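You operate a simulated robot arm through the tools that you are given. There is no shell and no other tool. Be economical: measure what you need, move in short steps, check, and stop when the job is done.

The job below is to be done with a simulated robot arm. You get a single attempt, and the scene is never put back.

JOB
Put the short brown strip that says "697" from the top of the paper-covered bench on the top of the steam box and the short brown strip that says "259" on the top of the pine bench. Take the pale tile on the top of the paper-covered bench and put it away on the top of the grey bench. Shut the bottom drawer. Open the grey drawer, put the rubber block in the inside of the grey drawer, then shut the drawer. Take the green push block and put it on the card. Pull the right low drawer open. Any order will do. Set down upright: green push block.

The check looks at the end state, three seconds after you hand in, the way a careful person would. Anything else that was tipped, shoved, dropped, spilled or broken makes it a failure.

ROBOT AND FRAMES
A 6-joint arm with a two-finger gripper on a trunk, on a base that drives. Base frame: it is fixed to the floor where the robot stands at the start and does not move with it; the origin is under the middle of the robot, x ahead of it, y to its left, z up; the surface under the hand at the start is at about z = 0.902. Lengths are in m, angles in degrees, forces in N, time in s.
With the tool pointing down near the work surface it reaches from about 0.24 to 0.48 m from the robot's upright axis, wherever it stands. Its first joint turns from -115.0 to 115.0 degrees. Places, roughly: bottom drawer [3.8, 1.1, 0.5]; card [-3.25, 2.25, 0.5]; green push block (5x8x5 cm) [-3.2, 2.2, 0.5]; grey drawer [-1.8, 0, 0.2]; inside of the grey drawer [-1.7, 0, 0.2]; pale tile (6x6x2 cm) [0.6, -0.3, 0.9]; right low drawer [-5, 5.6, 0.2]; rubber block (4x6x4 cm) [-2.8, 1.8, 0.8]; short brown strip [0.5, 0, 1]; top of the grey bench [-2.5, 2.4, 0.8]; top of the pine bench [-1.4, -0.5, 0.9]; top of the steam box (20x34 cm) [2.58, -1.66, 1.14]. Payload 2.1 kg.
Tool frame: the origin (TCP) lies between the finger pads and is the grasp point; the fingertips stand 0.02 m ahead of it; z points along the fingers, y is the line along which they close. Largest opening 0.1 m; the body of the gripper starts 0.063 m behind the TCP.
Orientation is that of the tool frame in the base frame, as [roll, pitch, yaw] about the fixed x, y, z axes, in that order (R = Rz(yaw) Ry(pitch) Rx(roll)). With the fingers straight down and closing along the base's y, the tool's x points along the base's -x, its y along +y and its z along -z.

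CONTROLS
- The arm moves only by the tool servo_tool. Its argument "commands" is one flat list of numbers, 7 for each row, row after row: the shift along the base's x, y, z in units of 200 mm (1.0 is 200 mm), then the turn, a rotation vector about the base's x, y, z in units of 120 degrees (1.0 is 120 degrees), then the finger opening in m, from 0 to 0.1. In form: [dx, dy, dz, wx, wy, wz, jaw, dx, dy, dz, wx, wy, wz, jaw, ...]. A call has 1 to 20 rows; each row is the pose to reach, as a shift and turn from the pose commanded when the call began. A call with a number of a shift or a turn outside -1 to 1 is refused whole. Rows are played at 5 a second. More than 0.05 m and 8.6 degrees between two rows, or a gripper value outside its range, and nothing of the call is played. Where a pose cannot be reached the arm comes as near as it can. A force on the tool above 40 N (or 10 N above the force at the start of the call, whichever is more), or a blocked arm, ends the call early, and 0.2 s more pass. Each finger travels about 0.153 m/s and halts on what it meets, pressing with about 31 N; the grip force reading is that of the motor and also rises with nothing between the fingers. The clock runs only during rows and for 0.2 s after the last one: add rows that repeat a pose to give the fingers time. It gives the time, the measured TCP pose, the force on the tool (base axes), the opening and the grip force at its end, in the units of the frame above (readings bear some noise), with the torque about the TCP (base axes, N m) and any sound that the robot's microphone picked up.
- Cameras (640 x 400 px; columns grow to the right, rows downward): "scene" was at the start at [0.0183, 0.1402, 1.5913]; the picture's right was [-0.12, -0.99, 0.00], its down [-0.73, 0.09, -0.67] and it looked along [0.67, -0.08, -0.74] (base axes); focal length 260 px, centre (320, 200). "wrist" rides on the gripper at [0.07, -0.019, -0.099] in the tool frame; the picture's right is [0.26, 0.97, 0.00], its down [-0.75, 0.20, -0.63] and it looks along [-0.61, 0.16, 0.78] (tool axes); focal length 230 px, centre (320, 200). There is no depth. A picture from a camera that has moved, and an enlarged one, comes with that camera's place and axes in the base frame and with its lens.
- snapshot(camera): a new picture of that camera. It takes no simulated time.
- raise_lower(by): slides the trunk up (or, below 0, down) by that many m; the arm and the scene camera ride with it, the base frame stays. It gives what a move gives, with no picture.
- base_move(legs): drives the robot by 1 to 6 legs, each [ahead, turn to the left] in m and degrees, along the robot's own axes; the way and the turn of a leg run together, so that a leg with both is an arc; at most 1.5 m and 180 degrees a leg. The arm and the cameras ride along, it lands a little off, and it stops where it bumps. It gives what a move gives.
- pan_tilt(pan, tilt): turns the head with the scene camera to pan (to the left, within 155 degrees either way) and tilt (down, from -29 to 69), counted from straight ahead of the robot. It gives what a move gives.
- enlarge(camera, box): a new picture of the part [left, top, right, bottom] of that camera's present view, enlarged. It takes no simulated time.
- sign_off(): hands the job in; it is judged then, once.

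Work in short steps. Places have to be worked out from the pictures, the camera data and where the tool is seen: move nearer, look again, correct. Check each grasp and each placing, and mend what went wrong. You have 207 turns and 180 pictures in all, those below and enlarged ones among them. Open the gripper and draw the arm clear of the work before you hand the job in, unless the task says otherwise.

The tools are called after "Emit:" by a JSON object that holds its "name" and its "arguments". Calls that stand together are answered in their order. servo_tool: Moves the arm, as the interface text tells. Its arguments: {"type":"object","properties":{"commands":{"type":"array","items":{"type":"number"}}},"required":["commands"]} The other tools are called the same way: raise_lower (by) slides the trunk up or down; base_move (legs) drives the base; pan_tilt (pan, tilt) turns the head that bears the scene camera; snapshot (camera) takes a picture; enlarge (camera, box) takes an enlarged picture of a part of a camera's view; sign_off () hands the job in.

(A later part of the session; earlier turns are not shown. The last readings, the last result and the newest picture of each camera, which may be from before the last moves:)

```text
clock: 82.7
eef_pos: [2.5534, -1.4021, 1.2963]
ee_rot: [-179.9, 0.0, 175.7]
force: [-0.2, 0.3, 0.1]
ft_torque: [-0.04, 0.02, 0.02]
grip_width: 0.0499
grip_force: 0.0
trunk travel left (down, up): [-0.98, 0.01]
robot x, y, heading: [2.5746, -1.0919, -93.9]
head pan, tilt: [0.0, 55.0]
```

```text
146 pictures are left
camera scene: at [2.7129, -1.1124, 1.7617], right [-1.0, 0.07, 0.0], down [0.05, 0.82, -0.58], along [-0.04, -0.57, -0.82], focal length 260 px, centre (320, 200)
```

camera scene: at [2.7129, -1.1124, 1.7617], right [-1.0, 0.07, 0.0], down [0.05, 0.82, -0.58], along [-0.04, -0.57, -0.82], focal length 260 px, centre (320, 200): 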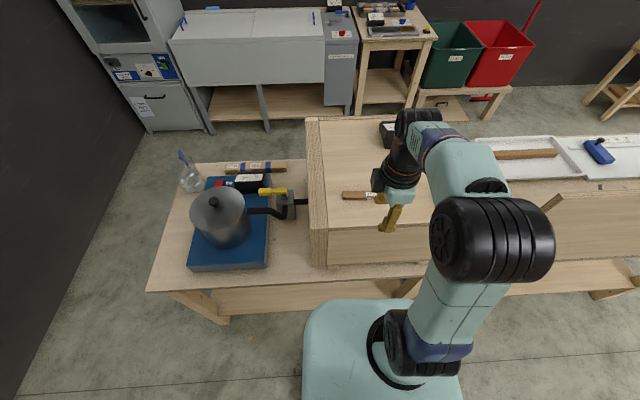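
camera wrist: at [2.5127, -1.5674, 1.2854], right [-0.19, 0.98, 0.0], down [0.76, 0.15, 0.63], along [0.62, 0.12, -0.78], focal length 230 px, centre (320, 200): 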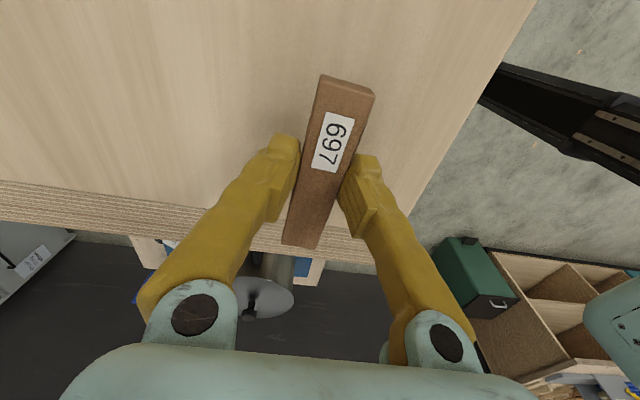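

Strip 697 lies flat on the steam box. Next, the bottom drawer: I back off, turn and drive to about (2.85, 1.08), facing the teal cabinet.

Emit:
{"name": "base_move", "arguments": {"legs": [[-0.3, 0], [0, 176], [0.94, 0], [0.94, 0], [0, -82]]}}

Emit:
{"name": "pan_tilt", "arguments": {"pan": 0, "tilt": 40}}

Emit:
{"name": "snapshot", "arguments": {"camera": "scene"}}

```text
clock: 104.6
eef_pos: [3.1358, 1.0849, 1.2948]
ee_rot: [-179.9, 0.1, -88.3]
force: [-0.5, 0.0, -0.3]
ft_torque: [0.01, 0.0, -0.03]
grip_width: 0.0498
grip_force: 0.0
trunk travel left (down, up): [-0.98, 0.01]
robot x, y, heading: [2.8231, 1.0721, 1.9]
head pan, tilt: [0.0, 55.0]
```

```text
clock: 105.3
eef_pos: [3.1352, 1.0846, 1.2947]
ee_rot: [-180.0, 0.0, -88.2]
force: [0.4, -0.3, 0.6]
ft_torque: [-0.01, 0.0, -0.03]
grip_width: 0.0501
grip_force: 0.1
trunk travel left (down, up): [-0.98, 0.01]
robot x, y, heading: [2.8244, 1.0746, 1.9]
head pan, tilt: [0.0, 40.0]
```

```text
145 pictures are left
camera scene: at [2.844, 1.2143, 1.7823], right [0.03, -1.0, 0.0], down [-0.64, -0.02, -0.77], along [0.77, 0.03, -0.64], focal length 260 px, centre (320, 200)
```

scene: 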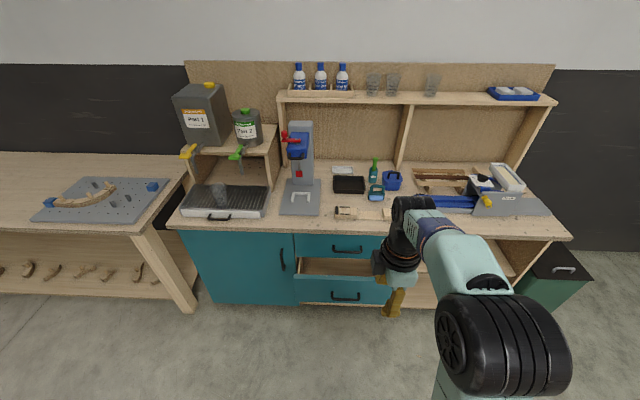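

The bottom drawer stands about 12 cm open (front near x≈3.56, y≈1.12, z 0.46–0.69). I pitch the hand so the fingers point forward, to push it squarely.

Emit:
{"name": "servo_tool", "arguments": {"commands": [0.06, 0, 0, 0, -0.065, 0, 0.02, 0.12, 0, 0, 0, -0.13, 0, 0.0, 0.19, 0, 0, 0, -0.195, 0, 0.0, 0.25, 0, 0, 0, -0.26, 0, 0.0, 0.31, 0, 0, 0, -0.325, 0, 0.0, 0.38, 0, 0, 0, -0.39, 0, 0.0, 0.44, 0, 0, 0, -0.45, 0, 0.0, 0.5, 0, 0, 0, -0.51, 0, 0.0, 0.56, 0, 0, 0, -0.57, 0, 0.0, 0.62, 0, 0, 0, -0.63, 0, 0.0, 0.69, 0, 0, 0, -0.69, 0, 0.0, 0.75, 0, 0, 0, -0.75, 0, 0.0, 0.75, 0, 0, 0, -0.75, 0, 0.0]}}

Emit:
{"name": "snapshot", "arguments": {"camera": "scene"}}

```text
clock: 108.1
eef_pos: [3.2849, 1.0859, 1.2951]
ee_rot: [-89.9, -1.8, -90.0]
force: [-0.8, 0.5, 1.1]
ft_torque: [0.01, 0.0, -0.02]
grip_width: 0.0001
grip_force: 29.2
out of reach, approached as far as the arm can: row 6, 7, 8, 9, 10, 11
trunk travel left (down, up): [-0.98, 0.01]
robot x, y, heading: [2.8241, 1.0766, 2.0]
head pan, tilt: [0.0, 40.0]
```

```text
144 pictures are left
camera scene: at [2.8437, 1.2144, 1.7824], right [0.03, -1.0, 0.0], down [-0.64, -0.02, -0.77], along [0.77, 0.03, -0.64], focal length 260 px, centre (320, 200)
```

scene: 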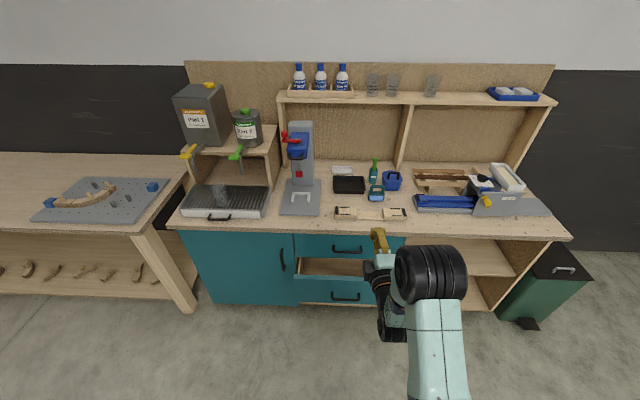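

The horizontal pose works. I lower the trunk by 0.655 m so the fingertips come to z≈0.64 and look.

Emit:
{"name": "raise_lower", "arguments": {"by": -0.655}}

Emit:
{"name": "snapshot", "arguments": {"camera": "scene"}}

Emit:
{"name": "snapshot", "arguments": {"camera": "wrist"}}

```text
refused: -0.655 is not a number from -0.4 to 0.4
```

```text
143 pictures are left
camera scene: at [2.8437, 1.2144, 1.7824], right [0.03, -1.0, 0.0], down [-0.64, -0.02, -0.77], along [0.77, 0.03, -0.64], focal length 260 px, centre (320, 200)
```

scene: 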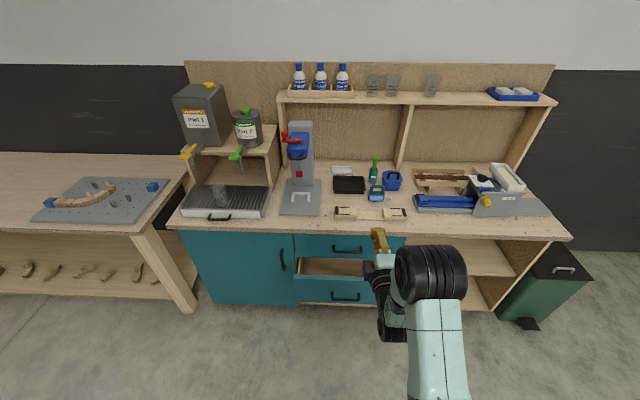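

```text
142 pictures are left
camera wrist: at [3.1872, 1.0153, 1.3166], right [0.0, -0.29, -0.96], down [-0.63, 0.74, -0.22], along [0.78, 0.6, -0.18], focal length 230 px, centre (320, 200)
```

wrist: 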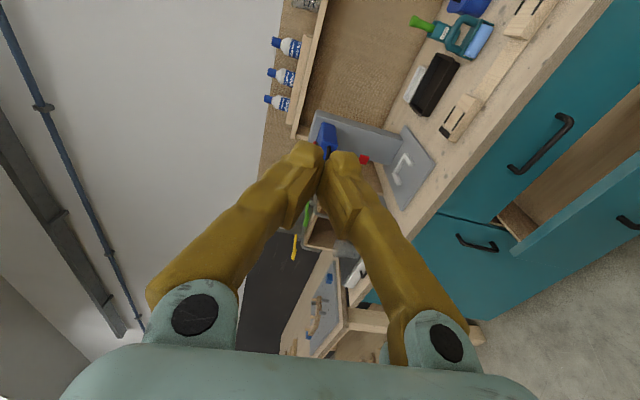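

The slide moves at most 0.4 m at a time; I lower in two steps.

Emit:
{"name": "raise_lower", "arguments": {"by": -0.4}}

Emit:
{"name": "raise_lower", "arguments": {"by": -0.255}}

Emit:
{"name": "pan_tilt", "arguments": {"pan": 0, "tilt": 25}}

Emit:
{"name": "snapshot", "arguments": {"camera": "scene"}}

Emit:
{"name": "snapshot", "arguments": {"camera": "wrist"}}

```text
clock: 112.0
eef_pos: [3.2859, 1.0855, 0.8959]
ee_rot: [-90.0, -1.7, -90.0]
force: [-0.7, 0.3, 0.8]
ft_torque: [-0.02, -0.02, 0.01]
grip_width: 0.0002
grip_force: 29.8
trunk travel left (down, up): [-0.58, 0.41]
robot x, y, heading: [2.8262, 1.0716, 2.3]
head pan, tilt: [0.0, 40.0]
```

```text
clock: 114.6
eef_pos: [3.2851, 1.0849, 0.6411]
ee_rot: [-90.1, -1.7, -90.0]
force: [-0.3, 0.6, -0.1]
ft_torque: [0.02, 0.02, 0.0]
grip_width: 0.0
grip_force: 29.3
trunk travel left (down, up): [-0.325, 0.665]
robot x, y, heading: [2.8236, 1.0784, 1.9]
head pan, tilt: [0.0, 40.0]
```

```text
clock: 115.3
eef_pos: [3.2853, 1.086, 0.6404]
ee_rot: [-90.1, -1.6, -90.0]
force: [0.2, -0.4, -0.5]
ft_torque: [0.01, 0.0, -0.01]
grip_width: 0.0
grip_force: 29.7
trunk travel left (down, up): [-0.325, 0.665]
robot x, y, heading: [2.8251, 1.0754, 2.1]
head pan, tilt: [0.0, 25.0]
```

```text
141 pictures are left
camera scene: at [2.8512, 1.2145, 1.1506], right [0.03, -1.0, 0.0], down [-0.42, -0.01, -0.91], along [0.91, 0.03, -0.42], focal length 260 px, centre (320, 200)
```

scene: 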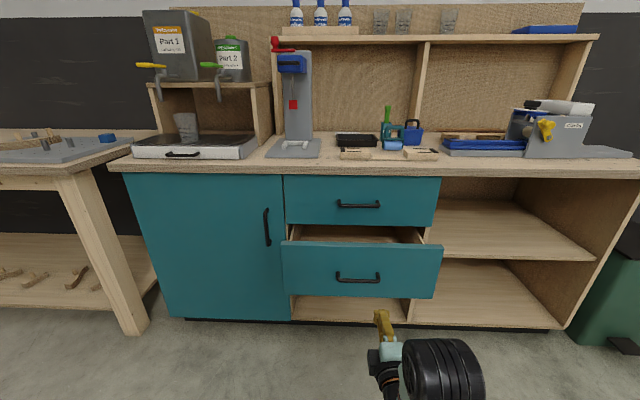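

```text
140 pictures are left
camera wrist: at [3.1876, 1.0152, 0.6617], right [0.0, -0.29, -0.96], down [-0.63, 0.74, -0.22], along [0.78, 0.6, -0.18], focal length 230 px, centre (320, 200)
```

wrist: 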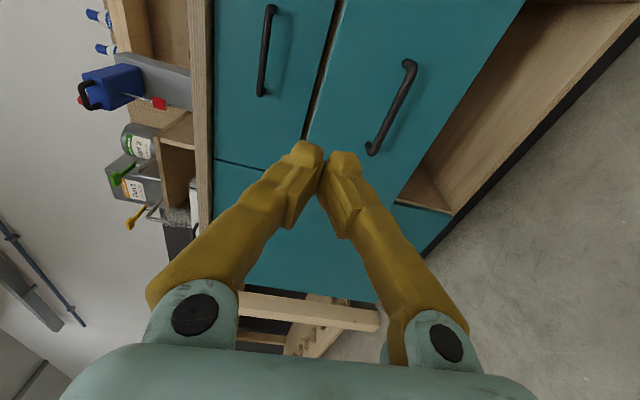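

Triangulating, the drawer front is at x≈3.61 (8 cm open), top edge z≈0.64, handle z≈0.515. I lower to z≈0.585 and drive 0.25 m nearer.

Emit:
{"name": "raise_lower", "arguments": {"by": -0.055}}

Emit:
{"name": "base_move", "arguments": {"legs": [[0.25, -2]]}}

Emit:
{"name": "servo_tool", "arguments": {"commands": [0.1, 0, 0, 0, 0, 0, 0.0, 0.2, 0, 0, 0, 0, 0, 0.0, 0.25, 0, 0, 0, 0, 0, 0.0, 0.3, 0, 0, 0, 0, 0, 0.0, 0.35, 0, 0, 0, 0, 0, 0.0, 0.4, 0, 0, 0, 0, 0, 0.0, 0.45, 0, 0, 0, 0, 0, 0.0, 0.5, 0, 0, 0, 0, 0, 0.0, 0.55, 0, 0, 0, 0, 0, 0.0, 0.6, 0, 0, 0, 0, 0, 0.0]}}

Emit:
{"name": "snapshot", "arguments": {"camera": "scene"}}

```text
clock: 116.3
eef_pos: [3.2854, 1.0856, 0.5831]
ee_rot: [-90.0, -1.7, -90.0]
force: [-0.3, -1.1, 0.4]
ft_torque: [-0.02, 0.0, -0.04]
grip_width: 0.0002
grip_force: 29.5
trunk travel left (down, up): [-0.27, 0.72]
robot x, y, heading: [2.8228, 1.0719, 2.1]
head pan, tilt: [0.0, 25.0]
```

```text
clock: 118.2
eef_pos: [3.5406, 1.0767, 0.585]
ee_rot: [-90.0, -1.8, -91.7]
force: [-0.1, 0.4, 0.0]
ft_torque: [-0.02, 0.0, 0.0]
grip_width: 0.0
grip_force: 29.7
trunk travel left (down, up): [-0.27, 0.72]
robot x, y, heading: [3.0798, 1.08, 0.2]
head pan, tilt: [0.0, 25.0]
```

```text
clock: 120.4
eef_pos: [3.6616, 1.0777, 0.5853]
ee_rot: [-90.0, -1.7, -91.7]
force: [0.3, 0.3, -0.2]
ft_torque: [0.01, 0.02, 0.01]
grip_width: 0.0
grip_force: 29.5
trunk travel left (down, up): [-0.27, 0.72]
robot x, y, heading: [3.0773, 1.0794, 0.6]
head pan, tilt: [0.0, 25.0]
```

```text
139 pictures are left
camera scene: at [3.1108, 1.2186, 1.0957], right [0.0, -1.0, 0.0], down [-0.42, 0.0, -0.91], along [0.91, 0.0, -0.42], focal length 260 px, centre (320, 200)
```

scene: 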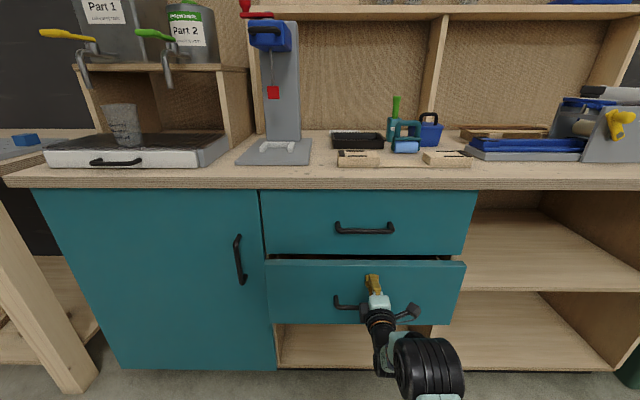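

It moves freely, with a small gap left. I keep pushing until blocked.

Emit:
{"name": "servo_tool", "arguments": {"commands": [0.05, 0, 0, 0, 0, 0, 0.0, 0.1, 0, 0, 0, 0, 0, 0.0, 0.15, 0, 0, 0, 0, 0, 0.0, 0.2, 0, 0, 0, 0, 0, 0.0, 0.25, 0, 0, 0, 0, 0, 0.0, 0.3, 0, 0, 0, 0, 0, 0.0]}}

Emit:
{"name": "snapshot", "arguments": {"camera": "scene"}}

```text
clock: 121.5
eef_pos: [3.7036, 1.0763, 0.5857]
ee_rot: [-90.2, -1.7, -91.7]
force: [-32.1, -0.4, 6.3]
ft_torque: [0.1, -0.15, 0.22]
grip_width: 0.0062
grip_force: 29.5
trunk travel left (down, up): [-0.27, 0.72]
robot x, y, heading: [3.0769, 1.0788, 0.1]
head pan, tilt: [0.0, 25.0]
stopped in row 5: the force on the tool passed its limit at 55 N (the readings are from after the stop); the commanded pose is now the measured one
```

```text
138 pictures are left
camera scene: at [3.103, 1.2185, 1.0961], right [0.0, -1.0, 0.0], down [-0.42, 0.0, -0.91], along [0.91, 0.0, -0.42], focal length 260 px, centre (320, 200)
```

scene: 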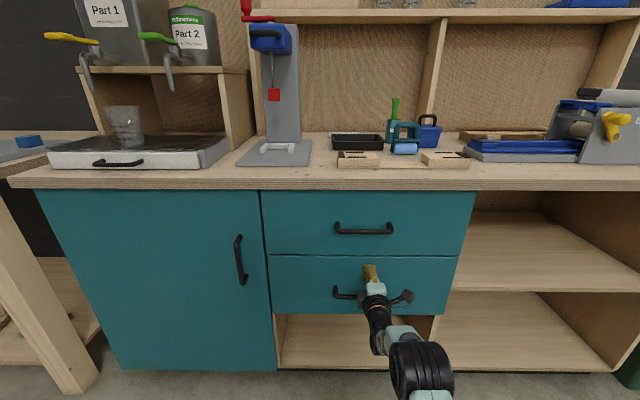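

The drawer is flush and shut. I retract, back the base away, return the fingers to pointing down and raise the trunk.

Emit:
{"name": "servo_tool", "arguments": {"commands": [-0.2, 0, 0, 0, 0, 0, 0.0, -0.4, 0, 0, 0, 0, 0, 0.0, -0.6, 0, 0, 0, 0, 0, 0.0, -0.8, 0, 0, 0, 0, 0, 0.0]}}

Emit:
{"name": "base_move", "arguments": {"legs": [[-0.5, 0]]}}

Emit:
{"name": "raise_lower", "arguments": {"by": 0.4}}

Emit:
{"name": "servo_tool", "arguments": {"commands": [-0.02, 0, 0, 0, 0.065, 0, 0.02, -0.04, 0, 0, 0, 0.13, 0, 0.02, -0.06, 0, 0, 0, 0.195, 0, 0.02, -0.08, 0, 0, 0, 0.26, 0, 0.02, -0.1, 0, 0, 0, 0.325, 0, 0.02, -0.12, 0, 0, 0, 0.39, 0, 0.02, -0.15, 0, 0, 0, 0.45, 0, 0.02, -0.2, 0, 0, 0, 0.51, 0, 0.02, -0.25, 0, 0, 0, 0.57, 0, 0.02, -0.3, 0, 0, 0, 0.63, 0, 0.02, -0.35, 0, 0, 0, 0.69, 0, 0.02, -0.4, 0, 0, 0, 0.75, 0, 0.02, -0.4, 0, 0, 0, 0.75, 0, 0.02]}}

Emit:
{"name": "raise_lower", "arguments": {"by": 0.3}}

Emit:
{"name": "snapshot", "arguments": {"camera": "scene"}}

```text
clock: 122.5
eef_pos: [3.5472, 1.0759, 0.5819]
ee_rot: [-90.5, -1.7, -91.8]
force: [-1.5, 0.4, 0.2]
ft_torque: [0.01, 0.0, -0.01]
grip_width: 0.0
grip_force: 29.7
trunk travel left (down, up): [-0.27, 0.72]
robot x, y, heading: [3.0769, 1.0805, 0.2]
head pan, tilt: [0.0, 25.0]
```

```text
clock: 125.5
eef_pos: [3.0394, 1.072, 0.5811]
ee_rot: [-90.6, -1.7, -92.1]
force: [0.4, 0.1, 0.5]
ft_torque: [0.0, 0.0, -0.02]
grip_width: 0.0002
grip_force: 29.0
trunk travel left (down, up): [-0.27, 0.72]
robot x, y, heading: [2.5714, 1.0791, 0.0]
head pan, tilt: [0.0, 25.0]
```

```text
clock: 129.3
eef_pos: [3.0398, 1.0724, 0.98]
ee_rot: [-90.7, -1.6, -92.1]
force: [0.1, -0.3, 0.2]
ft_torque: [-0.01, 0.0, -0.03]
grip_width: 0.0001
grip_force: 29.1
trunk travel left (down, up): [-0.67, 0.32]
robot x, y, heading: [2.5731, 1.0773, -0.1]
head pan, tilt: [0.0, 25.0]
```

```text
clock: 132.1
eef_pos: [2.9592, 1.0706, 0.9798]
ee_rot: [179.3, -2.1, -88.2]
force: [0.2, -0.2, -0.5]
ft_torque: [0.0, 0.01, 0.03]
grip_width: 0.0198
grip_force: 0.0
out of reach, approached as far as the arm can: row 6
trunk travel left (down, up): [-0.67, 0.32]
robot x, y, heading: [2.5739, 1.0798, 0.1]
head pan, tilt: [0.0, 25.0]
```

```text
clock: 135.1
eef_pos: [2.9598, 1.0702, 1.2801]
ee_rot: [179.4, -2.1, -88.4]
force: [0.3, -0.2, -0.2]
ft_torque: [0.01, 0.02, -0.02]
grip_width: 0.0197
grip_force: 0.0
trunk travel left (down, up): [-0.97, 0.02]
robot x, y, heading: [2.5711, 1.0776, 0.1]
head pan, tilt: [0.0, 25.0]
```

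```text
137 pictures are left
camera scene: at [2.603, 1.2179, 1.7956], right [0.0, -1.0, 0.0], down [-0.42, 0.0, -0.91], along [0.91, 0.0, -0.42], focal length 260 px, centre (320, 200)
```

scene: 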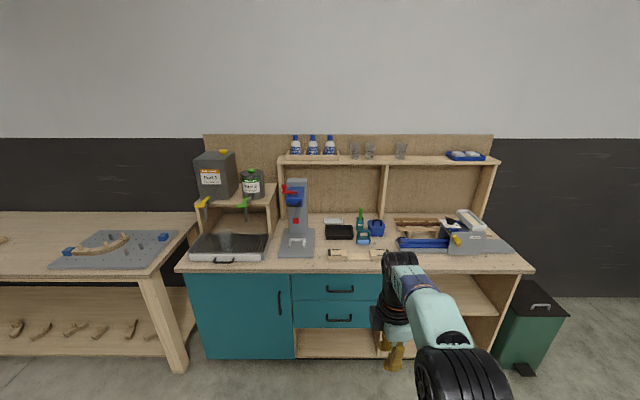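

Drawer shut. Now I drive to the right end of the paper-covered bench, ending near (0.5, -0.83) facing +y.

Emit:
{"name": "base_move", "arguments": {"legs": [[0, -104], [0.98, 0], [0.98, 0], [0, -76], [1.2, 0]]}}

Emit:
{"name": "pan_tilt", "arguments": {"pan": -30, "tilt": 50}}

Emit:
{"name": "snapshot", "arguments": {"camera": "scene"}}

```text
clock: 158.5
eef_pos: [0.4842, -0.8317, 1.2807]
ee_rot: [179.3, -2.1, 92.7]
force: [0.2, 0.3, -0.3]
ft_torque: [0.03, 0.03, 0.02]
grip_width: 0.0198
grip_force: 0.1
trunk travel left (down, up): [-0.97, 0.02]
robot x, y, heading: [0.8709, -0.8311, -179.1]
head pan, tilt: [0.0, 25.0]
```

```text
clock: 159.5
eef_pos: [0.4831, -0.8326, 1.2808]
ee_rot: [179.4, -2.2, 92.7]
force: [-0.1, -0.2, 0.2]
ft_torque: [-0.01, 0.0, 0.02]
grip_width: 0.0198
grip_force: 0.1
trunk travel left (down, up): [-0.97, 0.02]
robot x, y, heading: [0.8756, -0.8304, -178.7]
head pan, tilt: [-30.0, 50.0]
```

```text
136 pictures are left
camera scene: at [0.8671, -0.9339, 1.7582], right [0.49, 0.87, 0.0], down [0.67, -0.37, -0.64], along [-0.56, 0.31, -0.77], focal length 260 px, centre (320, 200)
```

scene: 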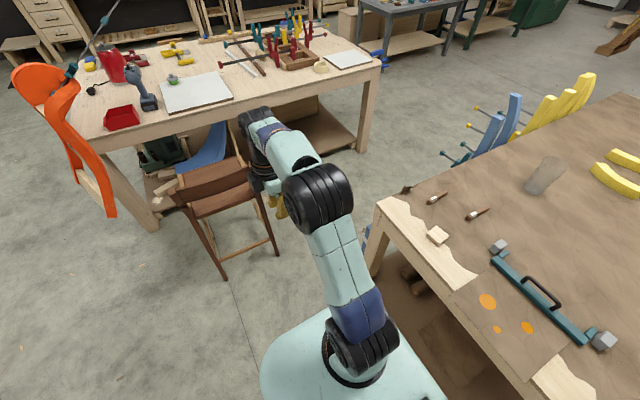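

Clear view; I drive on 0.36 m, turn to face the bench end and close in to y≈-0.64.

Emit:
{"name": "base_move", "arguments": {"legs": [[0.36, 0], [0, -91], [0.19, 0]]}}

Emit:
{"name": "pan_tilt", "arguments": {"pan": 0, "tilt": 58}}

Emit:
{"name": "snapshot", "arguments": {"camera": "scene"}}

Emit:
{"name": "snapshot", "arguments": {"camera": "wrist"}}

```text
clock: 166.9
eef_pos: [0.5347, -0.2647, 1.2819]
ee_rot: [179.4, -2.1, -0.6]
force: [1.0, -0.7, 0.2]
ft_torque: [0.04, 0.01, 0.02]
grip_width: 0.0201
grip_force: 0.0
trunk travel left (down, up): [-0.97, 0.02]
robot x, y, heading: [0.5139, -0.6499, 87.7]
head pan, tilt: [-30.0, 50.0]
```

```text
clock: 167.9
eef_pos: [0.5336, -0.2593, 1.2814]
ee_rot: [179.2, -2.1, -0.6]
force: [-0.5, -0.1, 0.3]
ft_torque: [0.0, -0.04, -0.01]
grip_width: 0.0199
grip_force: 0.1
trunk travel left (down, up): [-0.97, 0.02]
robot x, y, heading: [0.5131, -0.6477, 87.7]
head pan, tilt: [0.0, 58.0]
```

```text
135 pictures are left
camera scene: at [0.3719, -0.6334, 1.748], right [1.0, -0.04, 0.0], down [-0.04, -0.85, -0.53], along [0.02, 0.53, -0.85], focal length 260 px, centre (320, 200)
```

scene: 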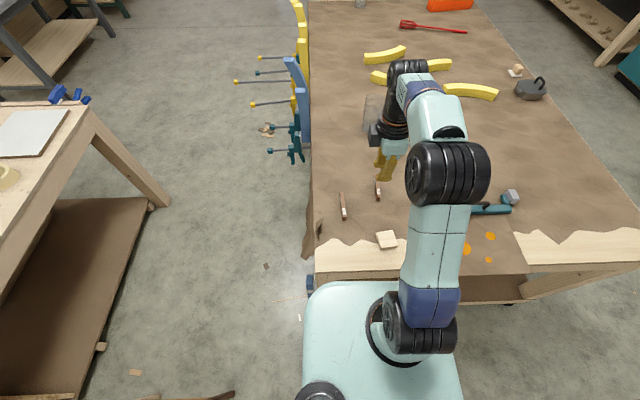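

```text
134 pictures are left
camera wrist: at [0.6012, -0.2411, 1.3824], right [0.25, -0.97, 0.02], down [-0.78, -0.18, 0.6], along [-0.58, -0.17, -0.8], focal length 230 px, centre (320, 200)
```

wrist: 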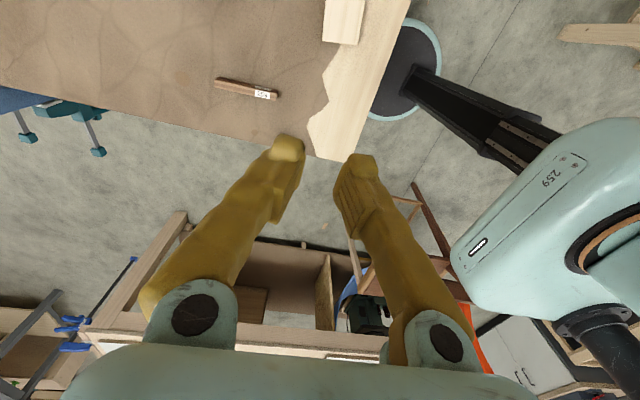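

Strip 259 is at (0.482, -0.148), standing on edge along y. I lower the trunk and bring the hand over it, turned so that the fingers close along x.

Emit:
{"name": "raise_lower", "arguments": {"by": -0.17}}

Emit:
{"name": "servo_tool", "arguments": {"commands": [-0.02, 0.05, 0, 0, 0, -0.068, 0.06, -0.05, 0.1, 0, 0, 0, -0.136, 0.06, -0.07, 0.15, 0, 0, 0, -0.204, 0.06, -0.1, 0.2, 0, 0, 0, -0.272, 0.06, -0.12, 0.25, 0, 0, 0, -0.34, 0.06, -0.15, 0.3, 0, 0, 0, -0.408, 0.06, -0.17, 0.35, 0, 0, 0, -0.476, 0.06, -0.2, 0.4, 0, 0, 0, -0.544, 0.06, -0.22, 0.45, -0.1, 0, 0, -0.612, 0.06, -0.25, 0.5, -0.2, 0, 0, -0.68, 0.06, -0.26, 0.56, -0.3, 0, 0, -0.75, 0.06, -0.26, 0.56, -0.4, 0, 0, -0.75, 0.06, -0.26, 0.56, -0.4, 0, 0, -0.75, 0.06]}}

Emit:
{"name": "snapshot", "arguments": {"camera": "wrist"}}

```text
clock: 169.8
eef_pos: [0.533, -0.2595, 1.1095]
ee_rot: [179.3, -2.1, -0.7]
force: [-0.5, 0.0, 0.2]
ft_torque: [-0.02, 0.01, -0.02]
grip_width: 0.0198
grip_force: 0.0
trunk travel left (down, up): [-0.8, 0.19]
robot x, y, heading: [0.5106, -0.6525, 87.7]
head pan, tilt: [0.0, 58.0]
```

```text
clock: 172.6
eef_pos: [0.4858, -0.1811, 1.0264]
ee_rot: [179.3, -1.9, -90.7]
force: [0.6, 0.1, -0.1]
ft_torque: [-0.01, -0.01, 0.01]
grip_width: 0.0599
grip_force: 0.0
out of reach, approached as far as the arm can: row 6, 7, 8, 9, 10, 11, 12, 13
trunk travel left (down, up): [-0.8, 0.19]
robot x, y, heading: [0.5103, -0.647, 87.3]
head pan, tilt: [0.0, 58.0]
```

```text
133 pictures are left
camera wrist: at [0.5061, -0.2489, 1.1292], right [-0.97, -0.25, 0.02], down [-0.18, 0.77, 0.6], along [-0.17, 0.58, -0.8], focal length 230 px, centre (320, 200)
```

wrist: 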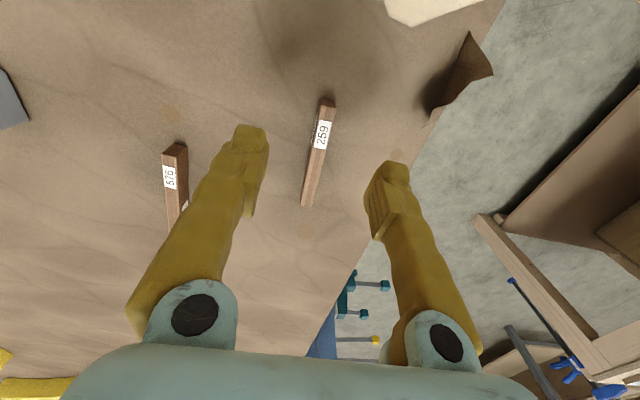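

Just short of reach; the strip's centre is (0.480, -0.148). I move the base 5 cm closer.

Emit:
{"name": "base_move", "arguments": {"legs": [[0.05, 0]]}}

Emit:
{"name": "snapshot", "arguments": {"camera": "wrist"}}

```text
clock: 173.5
eef_pos: [0.4869, -0.1367, 1.0298]
ee_rot: [179.2, -1.7, -90.5]
force: [0.5, -0.5, 1.5]
ft_torque: [0.09, -0.05, -0.02]
grip_width: 0.0599
grip_force: 0.1
trunk travel left (down, up): [-0.8, 0.19]
robot x, y, heading: [0.5125, -0.5966, 87.5]
head pan, tilt: [0.0, 58.0]
```

```text
132 pictures are left
camera wrist: at [0.5077, -0.2044, 1.1318], right [-0.97, -0.25, 0.02], down [-0.18, 0.77, 0.61], along [-0.17, 0.59, -0.79], focal length 230 px, centre (320, 200)
```

wrist: 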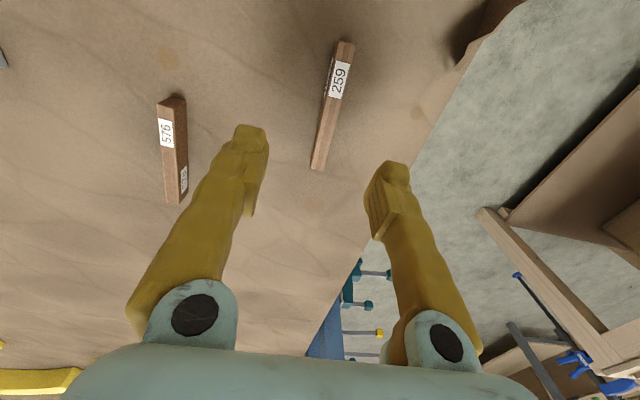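

I descend onto the strip's centre and close.

Emit:
{"name": "servo_tool", "arguments": {"commands": [-0.035, -0.05, -0.1, 0, 0, 0.02, 0.05, -0.035, -0.05, -0.25, 0, 0, 0.02, 0.05, -0.035, -0.05, -0.4, 0, 0, 0.02, 0.05, -0.035, -0.05, -0.5, 0, 0, 0.02, 0.05, -0.035, -0.05, -0.5, 0, 0, 0.02, 0.05]}}

Emit:
{"name": "snapshot", "arguments": {"camera": "wrist"}}

```text
clock: 174.7
eef_pos: [0.4838, -0.1409, 0.9275]
ee_rot: [179.4, -2.1, -88.1]
force: [-0.6, -0.2, 0.4]
ft_torque: [0.02, 0.0, 0.01]
grip_width: 0.0499
grip_force: 0.0
trunk travel left (down, up): [-0.8, 0.19]
robot x, y, heading: [0.5136, -0.5995, 87.7]
head pan, tilt: [0.0, 58.0]
```

```text
131 pictures are left
camera wrist: at [0.5062, -0.2071, 1.0291], right [-0.96, -0.29, 0.02], down [-0.22, 0.77, 0.6], along [-0.19, 0.57, -0.8], focal length 230 px, centre (320, 200)
```

wrist: 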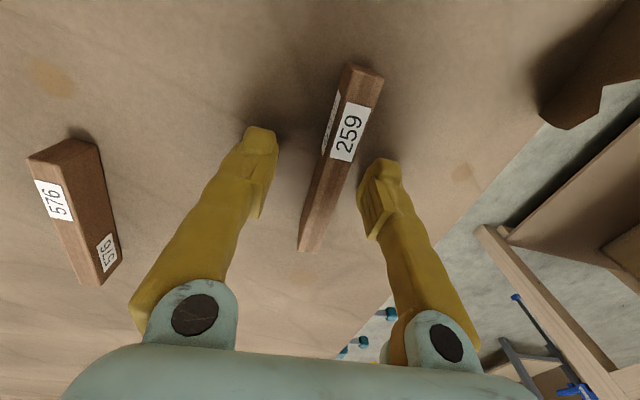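

Strip between the fingers; I close and lift a little.

Emit:
{"name": "servo_tool", "arguments": {"commands": [0, 0, -0.005, 0, 0, 0, 0.02, 0, 0, -0.005, 0, 0, 0, 0.0, 0, 0, -0.005, 0, 0, 0, 0.0, 0, 0, -0.005, 0, 0, 0, 0.0, 0, 0, 0.05, 0, 0, 0, 0.0, 0, 0, 0.15, 0, 0, 0, 0.0, 0, 0, 0.25, 0, 0, 0, 0.0, 0, 0, 0.4, 0, 0, 0, 0.0, 0, 0, 0.55, 0, 0, 0, 0.0, 0, 0, 0.55, 0, 0, 0, 0.0]}}

Emit:
{"name": "snapshot", "arguments": {"camera": "wrist"}}

```text
clock: 176.9
eef_pos: [0.4799, -0.1398, 1.0369]
ee_rot: [179.3, -2.2, -88.1]
force: [0.4, 0.2, 0.2]
ft_torque: [0.02, 0.01, 0.02]
grip_width: 0.0124
grip_force: 31.6
trunk travel left (down, up): [-0.8, 0.19]
robot x, y, heading: [0.5156, -0.5974, 87.7]
head pan, tilt: [0.0, 58.0]
```

```text
130 pictures are left
camera wrist: at [0.503, -0.2058, 1.1389], right [-0.96, -0.29, 0.02], down [-0.22, 0.77, 0.6], along [-0.19, 0.57, -0.8], focal length 230 px, centre (320, 200)
```

wrist: 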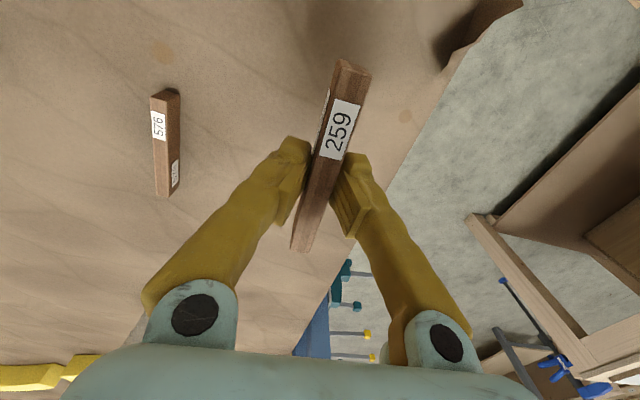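

Strip 259 is held. I draw the hand in, raise the trunk and drive back through the gap towards the pine bench.

Emit:
{"name": "servo_tool", "arguments": {"commands": [0, -0.15, 0.05, 0, 0, 0, 0.0, 0, -0.3, 0.1, 0, 0, 0, 0.0, 0, -0.5, 0.2, 0, 0, 0, 0.0, 0, -0.5, 0.2, 0, 0, 0, 0.0]}}

Emit:
{"name": "raise_lower", "arguments": {"by": 0.18}}

Emit:
{"name": "base_move", "arguments": {"legs": [[-0.27, 0], [0, 49.5], [1.1, 0]]}}

Emit:
{"name": "pan_tilt", "arguments": {"pan": 60, "tilt": 45}}

Emit:
{"name": "snapshot", "arguments": {"camera": "scene"}}

```text
clock: 177.9
eef_pos: [0.4798, -0.2401, 1.0764]
ee_rot: [179.3, -2.1, -88.2]
force: [-0.2, 0.1, -0.1]
ft_torque: [-0.04, -0.02, 0.0]
grip_width: 0.0122
grip_force: 30.9
trunk travel left (down, up): [-0.8, 0.19]
robot x, y, heading: [0.5131, -0.5987, 87.7]
head pan, tilt: [0.0, 58.0]
```

```text
clock: 179.9
eef_pos: [0.4801, -0.2413, 1.2555]
ee_rot: [179.3, -2.1, -88.1]
force: [-0.2, 0.6, -0.9]
ft_torque: [-0.03, -0.01, 0.03]
grip_width: 0.0124
grip_force: 30.8
trunk travel left (down, up): [-0.98, 0.01]
robot x, y, heading: [0.5106, -0.5996, 87.8]
head pan, tilt: [0.0, 58.0]
```

```text
clock: 189.3
eef_pos: [-0.5871, 0.0757, 1.2558]
ee_rot: [179.3, -2.2, -39.0]
force: [0.6, 0.0, -0.7]
ft_torque: [0.0, 0.0, 0.01]
grip_width: 0.0123
grip_force: 30.7
trunk travel left (down, up): [-0.98, 0.01]
robot x, y, heading: [-0.2923, -0.1334, 136.8]
head pan, tilt: [0.0, 58.0]
```

```text
clock: 190.6
eef_pos: [-0.5868, 0.075, 1.2562]
ee_rot: [179.2, -2.1, -38.9]
force: [-0.7, 0.3, -0.3]
ft_torque: [-0.02, -0.03, -0.02]
grip_width: 0.0125
grip_force: 30.9
trunk travel left (down, up): [-0.98, 0.01]
robot x, y, heading: [-0.2981, -0.1324, 136.6]
head pan, tilt: [60.0, 45.0]
```

```text
129 pictures are left
camera scene: at [-0.4245, -0.2994, 1.7751], right [-0.29, 0.96, 0.0], down [0.68, 0.2, -0.71], along [-0.68, -0.2, -0.71], focal length 260 px, centre (320, 200)
```

scene: 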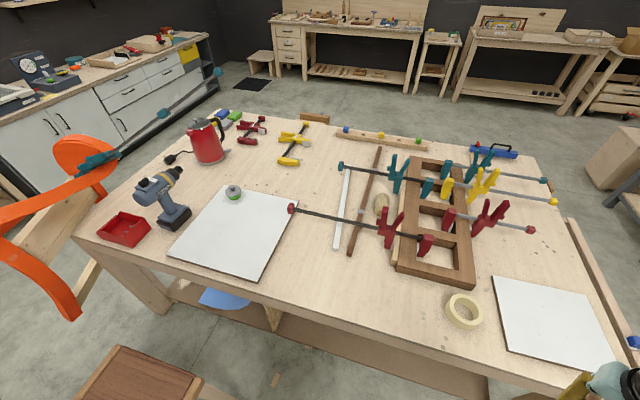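

The pine bench has a free spot near its front at about (-0.83, -0.39). I turn left 64° and move in a little.

Emit:
{"name": "base_move", "arguments": {"legs": [[0, 64], [0.14, 0]]}}

Emit:
{"name": "pan_tilt", "arguments": {"pan": 0, "tilt": 58}}

Emit:
{"name": "snapshot", "arguments": {"camera": "scene"}}

```text
clock: 194.7
eef_pos: [-0.7364, -0.3424, 1.26]
ee_rot: [179.3, -1.6, 23.7]
force: [-0.4, 0.0, 0.3]
ft_torque: [0.02, 0.05, -0.01]
grip_width: 0.0126
grip_force: 30.3
trunk travel left (down, up): [-0.98, 0.01]
robot x, y, heading: [-0.4244, -0.1812, -160.5]
head pan, tilt: [60.0, 45.0]
```

```text
clock: 195.9
eef_pos: [-0.7457, -0.3443, 1.2571]
ee_rot: [179.4, -2.0, 23.8]
force: [0.2, -0.2, -0.5]
ft_torque: [-0.04, 0.01, -0.02]
grip_width: 0.0121
grip_force: 30.9
trunk travel left (down, up): [-0.98, 0.01]
robot x, y, heading: [-0.4273, -0.1788, -160.6]
head pan, tilt: [0.0, 58.0]
```

```text
128 pictures are left
camera scene: at [-0.3879, -0.3147, 1.758], right [-0.33, 0.94, 0.0], down [0.8, 0.28, -0.53], along [-0.5, -0.18, -0.85], focal length 260 px, centre (320, 200)
```

scene: 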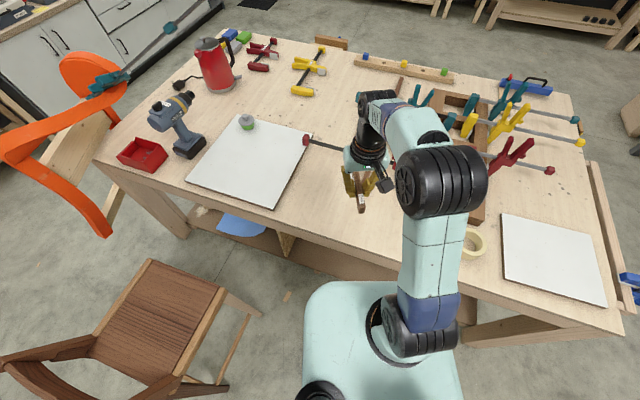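

I lower the trunk and move the strip over the free spot to about z 0.95.

Emit:
{"name": "raise_lower", "arguments": {"by": -0.18}}

Emit:
{"name": "servo_tool", "arguments": {"commands": [-0.12, -0.04, 0, 0, 0, 0, 0.0, -0.25, -0.08, 0, 0, 0, 0, 0.0, -0.375, -0.13, 0, 0, 0, 0, 0.0, -0.375, -0.13, -0.2, 0, 0, 0, 0.0, -0.375, -0.13, -0.4, 0, 0, 0, 0.0, -0.375, -0.13, -0.6, 0, 0, 0, 0.0, -0.375, -0.13, -0.6, 0, 0, 0, 0.0]}}

Emit:
{"name": "snapshot", "arguments": {"camera": "wrist"}}

Emit:
{"name": "snapshot", "arguments": {"camera": "scene"}}

```text
clock: 197.9
eef_pos: [-0.7464, -0.3444, 1.0767]
ee_rot: [179.3, -2.1, 23.7]
force: [0.6, 0.7, -0.5]
ft_torque: [0.01, 0.01, 0.02]
grip_width: 0.0125
grip_force: 31.1
trunk travel left (down, up): [-0.8, 0.19]
robot x, y, heading: [-0.4265, -0.1782, -160.4]
head pan, tilt: [0.0, 58.0]
```

```text
clock: 199.6
eef_pos: [-0.8213, -0.3717, 0.9529]
ee_rot: [179.3, -2.1, 23.8]
force: [-0.4, -0.2, 0.1]
ft_torque: [-0.01, -0.03, 0.0]
grip_width: 0.0124
grip_force: 30.8
trunk travel left (down, up): [-0.8, 0.19]
robot x, y, heading: [-0.4272, -0.1827, -160.4]
head pan, tilt: [0.0, 58.0]
```

```text
127 pictures are left
camera wrist: at [-0.7682, -0.3277, 1.0544], right [0.62, -0.78, 0.02], down [-0.63, -0.49, 0.6], along [-0.46, -0.39, -0.8], focal length 230 px, centre (320, 200)
```

wrist: 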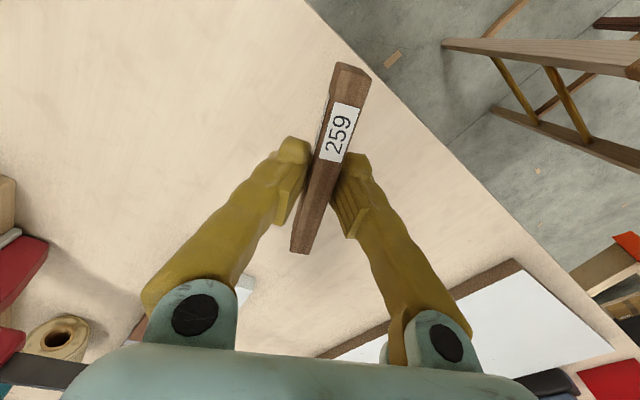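

```text
126 pictures are left
camera scene: at [-0.3888, -0.3148, 1.578], right [-0.33, 0.94, 0.0], down [0.8, 0.28, -0.53], along [-0.5, -0.18, -0.85], focal length 260 px, centre (320, 200)
```

scene: 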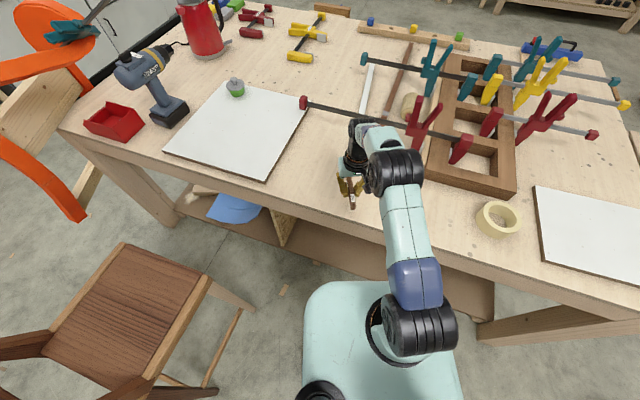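

The bench's edge is nearer than thought (x≈-0.775), so the strip's end is right at it. I drive the base 8 cm further in.

Emit:
{"name": "base_move", "arguments": {"legs": [[0.08, 0]]}}

Emit:
{"name": "snapshot", "arguments": {"camera": "wrist"}}

```text
clock: 200.6
eef_pos: [-0.8871, -0.3951, 0.9581]
ee_rot: [179.3, -1.4, 23.9]
force: [0.4, 0.3, 0.1]
ft_torque: [0.0, 0.03, 0.02]
grip_width: 0.0123
grip_force: 31.3
trunk travel left (down, up): [-0.8, 0.19]
robot x, y, heading: [-0.5004, -0.2079, -160.6]
head pan, tilt: [0.0, 58.0]
```

```text
125 pictures are left
camera wrist: at [-0.833, -0.351, 1.0595], right [0.62, -0.78, 0.02], down [-0.62, -0.48, 0.61], along [-0.47, -0.39, -0.79], focal length 230 px, centre (320, 200)
```

wrist: 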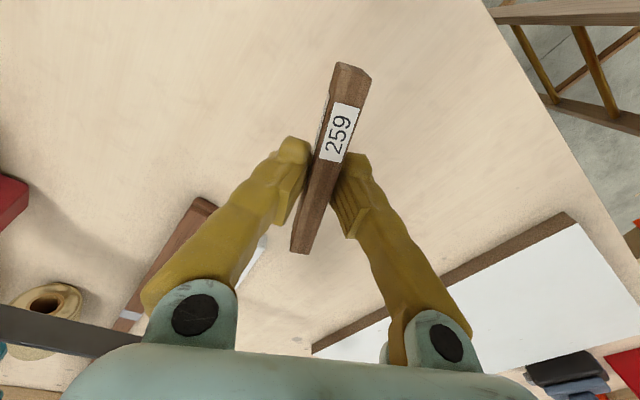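

Well clear now. I creep down until contact.

Emit:
{"name": "servo_tool", "arguments": {"commands": [0, 0, -0.05, 0, 0, 0, 0.0, 0, 0, -0.09, 0, 0, 0, 0.0, 0, 0, -0.11, 0, 0, 0, 0.0, 0, 0, -0.125, 0, 0, 0, 0.0, 0, 0, -0.135, 0, 0, 0, 0.0, 0, 0, -0.145, 0, 0, 0, 0.0, 0, 0, -0.155, 0, 0, 0, 0.0, 0, 0, -0.165, 0, 0, 0, 0.0, 0, 0, -0.175, 0, 0, 0, 0.0]}}

```text
clock: 202.6
eef_pos: [-0.8945, -0.3987, 0.92]
ee_rot: [179.3, -1.9, 23.8]
force: [0.1, -1.5, -0.2]
ft_torque: [-0.03, -0.01, 0.0]
grip_width: 0.0124
grip_force: 31.1
trunk travel left (down, up): [-0.8, 0.19]
robot x, y, heading: [-0.5024, -0.2063, -160.5]
head pan, tilt: [0.0, 58.0]
```

No contact yet at 0.920; continue in 2 mm steps.

Emit:
{"name": "servo_tool", "arguments": {"commands": [0, 0, -0.01, 0, 0, 0, 0.0, 0, 0, -0.02, 0, 0, 0, 0.0, 0, 0, -0.03, 0, 0, 0, 0.0, 0, 0, -0.04, 0, 0, 0, 0.0, 0, 0, -0.05, 0, 0, 0, 0.0, 0, 0, -0.06, 0, 0, 0, 0.0, 0, 0, -0.07, 0, 0, 0, 0.0, 0, 0, -0.08, 0, 0, 0, 0.0]}}

Emit:
{"name": "snapshot", "arguments": {"camera": "wrist"}}

```text
clock: 204.4
eef_pos: [-0.8935, -0.3977, 0.9055]
ee_rot: [179.3, -1.8, 23.8]
force: [-0.9, -1.0, 8.6]
ft_torque: [0.26, -0.47, 0.0]
grip_width: 0.0122
grip_force: 30.5
trunk travel left (down, up): [-0.8, 0.19]
robot x, y, heading: [-0.4972, -0.209, -160.3]
head pan, tilt: [0.0, 58.0]
```

```text
124 pictures are left
camera wrist: at [-0.8397, -0.3535, 1.006], right [0.62, -0.78, 0.02], down [-0.63, -0.49, 0.61], along [-0.47, -0.39, -0.79], focal length 230 px, centre (320, 200)
```

wrist: 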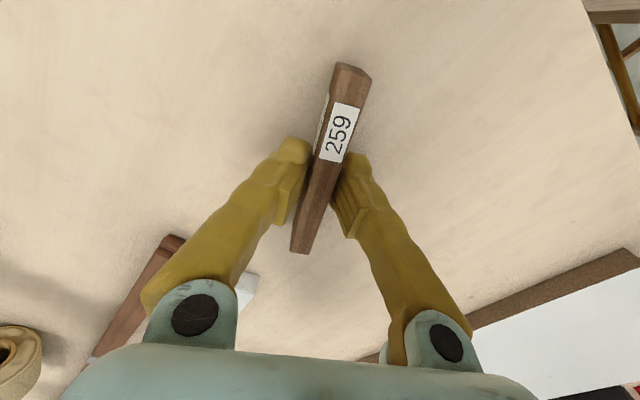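

Contact begins (8.6 N). I press 2 mm more to seat it, open gently and rise.

Emit:
{"name": "servo_tool", "arguments": {"commands": [0, 0, -0.01, 0, 0, 0, 0.0, 0, 0, -0.01, 0, 0, 0, 0.0, 0, 0, -0.01, 0, 0, 0, 0.015, 0, 0, -0.01, 0, 0, 0, 0.03, 0, 0, -0.01, 0, 0, 0, 0.04, 0, 0, 0.1, 0, 0, 0, 0.04, 0, 0, 0.3, 0, 0, 0, 0.04, 0, 0, 0.5, 0, 0, 0, 0.04, 0.12, 0.06, 0.7, 0, 0, 0, 0.04, 0.25, 0.12, 0.8, 0, 0, 0, 0.04, 0.4, 0.18, 0.9, 0, 0, 0, 0.04]}}

Emit:
{"name": "snapshot", "arguments": {"camera": "scene"}}

Emit:
{"name": "snapshot", "arguments": {"camera": "wrist"}}

```text
clock: 206.8
eef_pos: [-0.8146, -0.3586, 1.0843]
ee_rot: [179.2, -1.8, 23.9]
force: [0.6, 0.5, -0.1]
ft_torque: [0.01, 0.05, 0.0]
grip_width: 0.0397
grip_force: 0.0
trunk travel left (down, up): [-0.8, 0.19]
robot x, y, heading: [-0.5013, -0.206, -160.4]
head pan, tilt: [0.0, 58.0]
```

```text
123 pictures are left
camera scene: at [-0.4616, -0.3405, 1.578], right [-0.33, 0.94, 0.0], down [0.8, 0.28, -0.53], along [-0.5, -0.18, -0.85], focal length 260 px, centre (320, 200)
```

scene: 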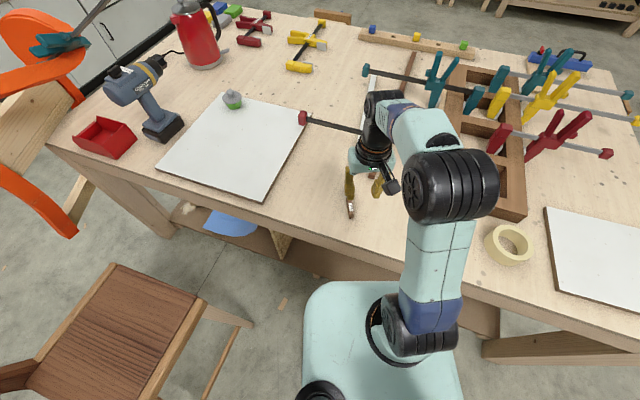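

```text
122 pictures are left
camera wrist: at [-0.7603, -0.3151, 1.1854], right [0.63, -0.78, 0.02], down [-0.63, -0.49, 0.61], along [-0.46, -0.39, -0.79], focal length 230 px, centre (320, 200)
```

wrist: 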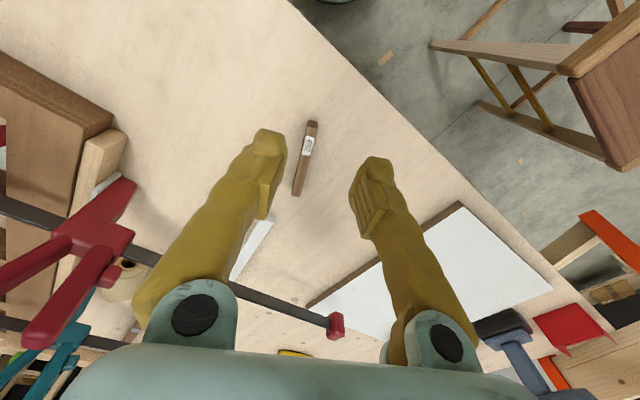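

Strip 259 stands on the pine bench. Next the tile: I raise, back out and return through the gap to the bench's right end.

Emit:
{"name": "raise_lower", "arguments": {"by": 0.18}}

Emit:
{"name": "base_move", "arguments": {"legs": [[-0.2, 0], [0, 117], [1.1, 0], [0, 131], [0.13, 0]]}}

Emit:
{"name": "snapshot", "arguments": {"camera": "scene"}}

Emit:
{"name": "snapshot", "arguments": {"camera": "wrist"}}

```text
clock: 208.8
eef_pos: [-0.8172, -0.36, 1.2646]
ee_rot: [179.4, -1.8, 23.8]
force: [-0.2, -0.6, -0.5]
ft_torque: [-0.01, 0.0, 0.0]
grip_width: 0.04
grip_force: 0.1
trunk travel left (down, up): [-0.98, 0.01]
robot x, y, heading: [-0.5026, -0.2054, -160.5]
head pan, tilt: [0.0, 58.0]
```

```text
clock: 227.1
eef_pos: [0.4661, -0.4056, 1.2685]
ee_rot: [179.3, -1.1, -81.1]
force: [0.5, -1.0, 0.0]
ft_torque: [-0.07, 0.01, 0.01]
grip_width: 0.04
grip_force: 0.0
trunk travel left (down, up): [-0.98, 0.01]
robot x, y, heading: [0.5352, -0.7367, 94.5]
head pan, tilt: [0.0, 58.0]
```

```text
121 pictures are left
camera scene: at [0.3925, -0.7482, 1.758], right [1.0, 0.08, 0.0], down [0.07, -0.84, -0.54], along [-0.04, 0.53, -0.84], focal length 260 px, centre (320, 200)
```

scene: 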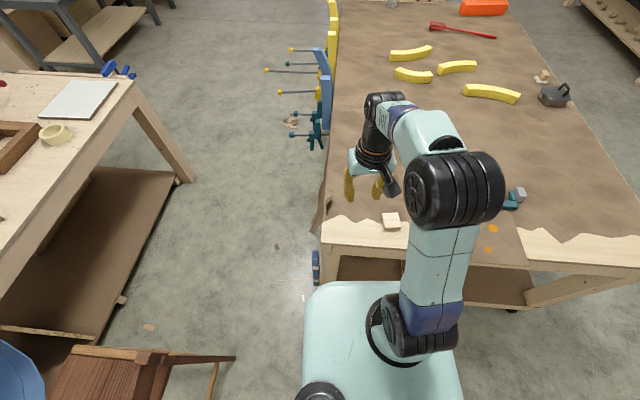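

```text
120 pictures are left
camera wrist: at [0.4963, -0.4707, 1.3688], right [-0.91, -0.4, 0.02], down [-0.31, 0.72, 0.62], along [-0.26, 0.56, -0.79], focal length 230 px, centre (320, 200)
```

wrist: 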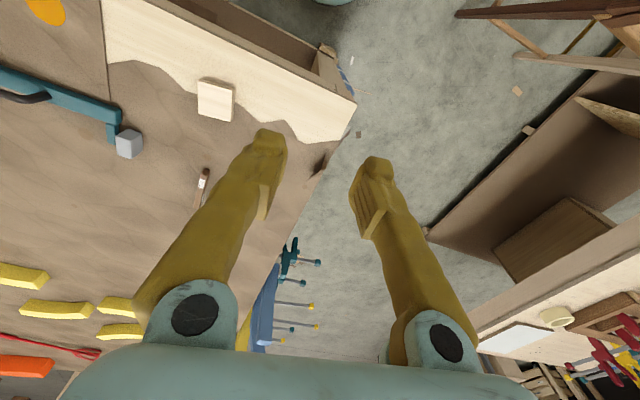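

The tile is at (0.618, -0.294), turned about 10°, already matching the hand's yaw. I lower the trunk and move over it with fingers opened.

Emit:
{"name": "raise_lower", "arguments": {"by": -0.18}}

Emit:
{"name": "servo_tool", "arguments": {"commands": [0.19, 0.14, 0, 0, 0, 0, 0.06, 0.38, 0.28, 0, 0, 0, 0, 0.09, 0.57, 0.42, 0, 0, 0, 0, 0.09, 0.76, 0.56, -0.1, 0, 0, -0.01, 0.09, 0.76, 0.56, -0.3, 0, 0, -0.01, 0.09, 0.76, 0.56, -0.4, 0, 0, -0.01, 0.09, 0.76, 0.56, -0.4, 0, 0, -0.01, 0.09]}}

Emit:
{"name": "snapshot", "arguments": {"camera": "wrist"}}

```text
clock: 229.1
eef_pos: [0.4647, -0.3988, 1.0855]
ee_rot: [179.3, -1.6, -81.1]
force: [-0.9, 0.3, 0.6]
ft_torque: [0.01, 0.01, 0.01]
grip_width: 0.04
grip_force: 0.1
trunk travel left (down, up): [-0.8, 0.19]
robot x, y, heading: [0.5316, -0.7358, 94.4]
head pan, tilt: [0.0, 58.0]
```

```text
refused: row 4 steps farther than a row can; nothing moved
```

```text
119 pictures are left
camera wrist: at [0.4957, -0.4623, 1.1871], right [-0.91, -0.4, 0.02], down [-0.31, 0.73, 0.61], along [-0.26, 0.55, -0.79], focal length 230 px, centre (320, 200)
```

wrist: 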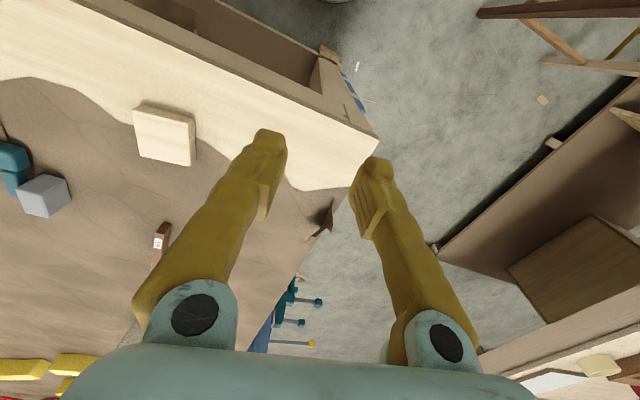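

Row step was too big; I resend with smaller steps toward (0.616, -0.299).

Emit:
{"name": "servo_tool", "arguments": {"commands": [0.15, 0.1, 0, 0, 0, 0, 0.06, 0.3, 0.2, 0, 0, 0, 0, 0.09, 0.45, 0.3, 0, 0, 0, 0, 0.09, 0.6, 0.4, 0, 0, 0, -0.01, 0.09, 0.755, 0.5, 0, 0, 0, -0.01, 0.09, 0.755, 0.5, -0.2, 0, 0, -0.01, 0.09, 0.755, 0.5, -0.4, 0, 0, -0.01, 0.09, 0.755, 0.5, -0.4, 0, 0, -0.01, 0.09]}}

Emit:
{"name": "snapshot", "arguments": {"camera": "wrist"}}

```text
clock: 230.9
eef_pos: [0.6179, -0.3009, 1.0055]
ee_rot: [179.3, -1.5, -82.2]
force: [0.8, -0.2, 0.0]
ft_torque: [0.0, 0.01, -0.01]
grip_width: 0.0898
grip_force: 0.0
trunk travel left (down, up): [-0.8, 0.19]
robot x, y, heading: [0.5317, -0.7329, 94.5]
head pan, tilt: [0.0, 58.0]
```

```text
118 pictures are left
camera wrist: at [0.6471, -0.3649, 1.1071], right [-0.92, -0.38, 0.02], down [-0.29, 0.73, 0.61], along [-0.25, 0.56, -0.79], focal length 230 px, centre (320, 200)
```

wrist: 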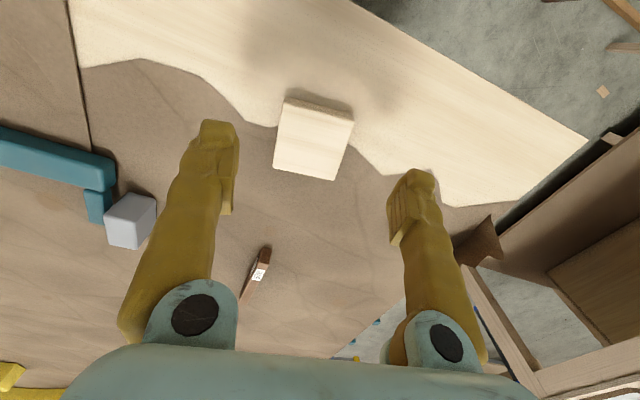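

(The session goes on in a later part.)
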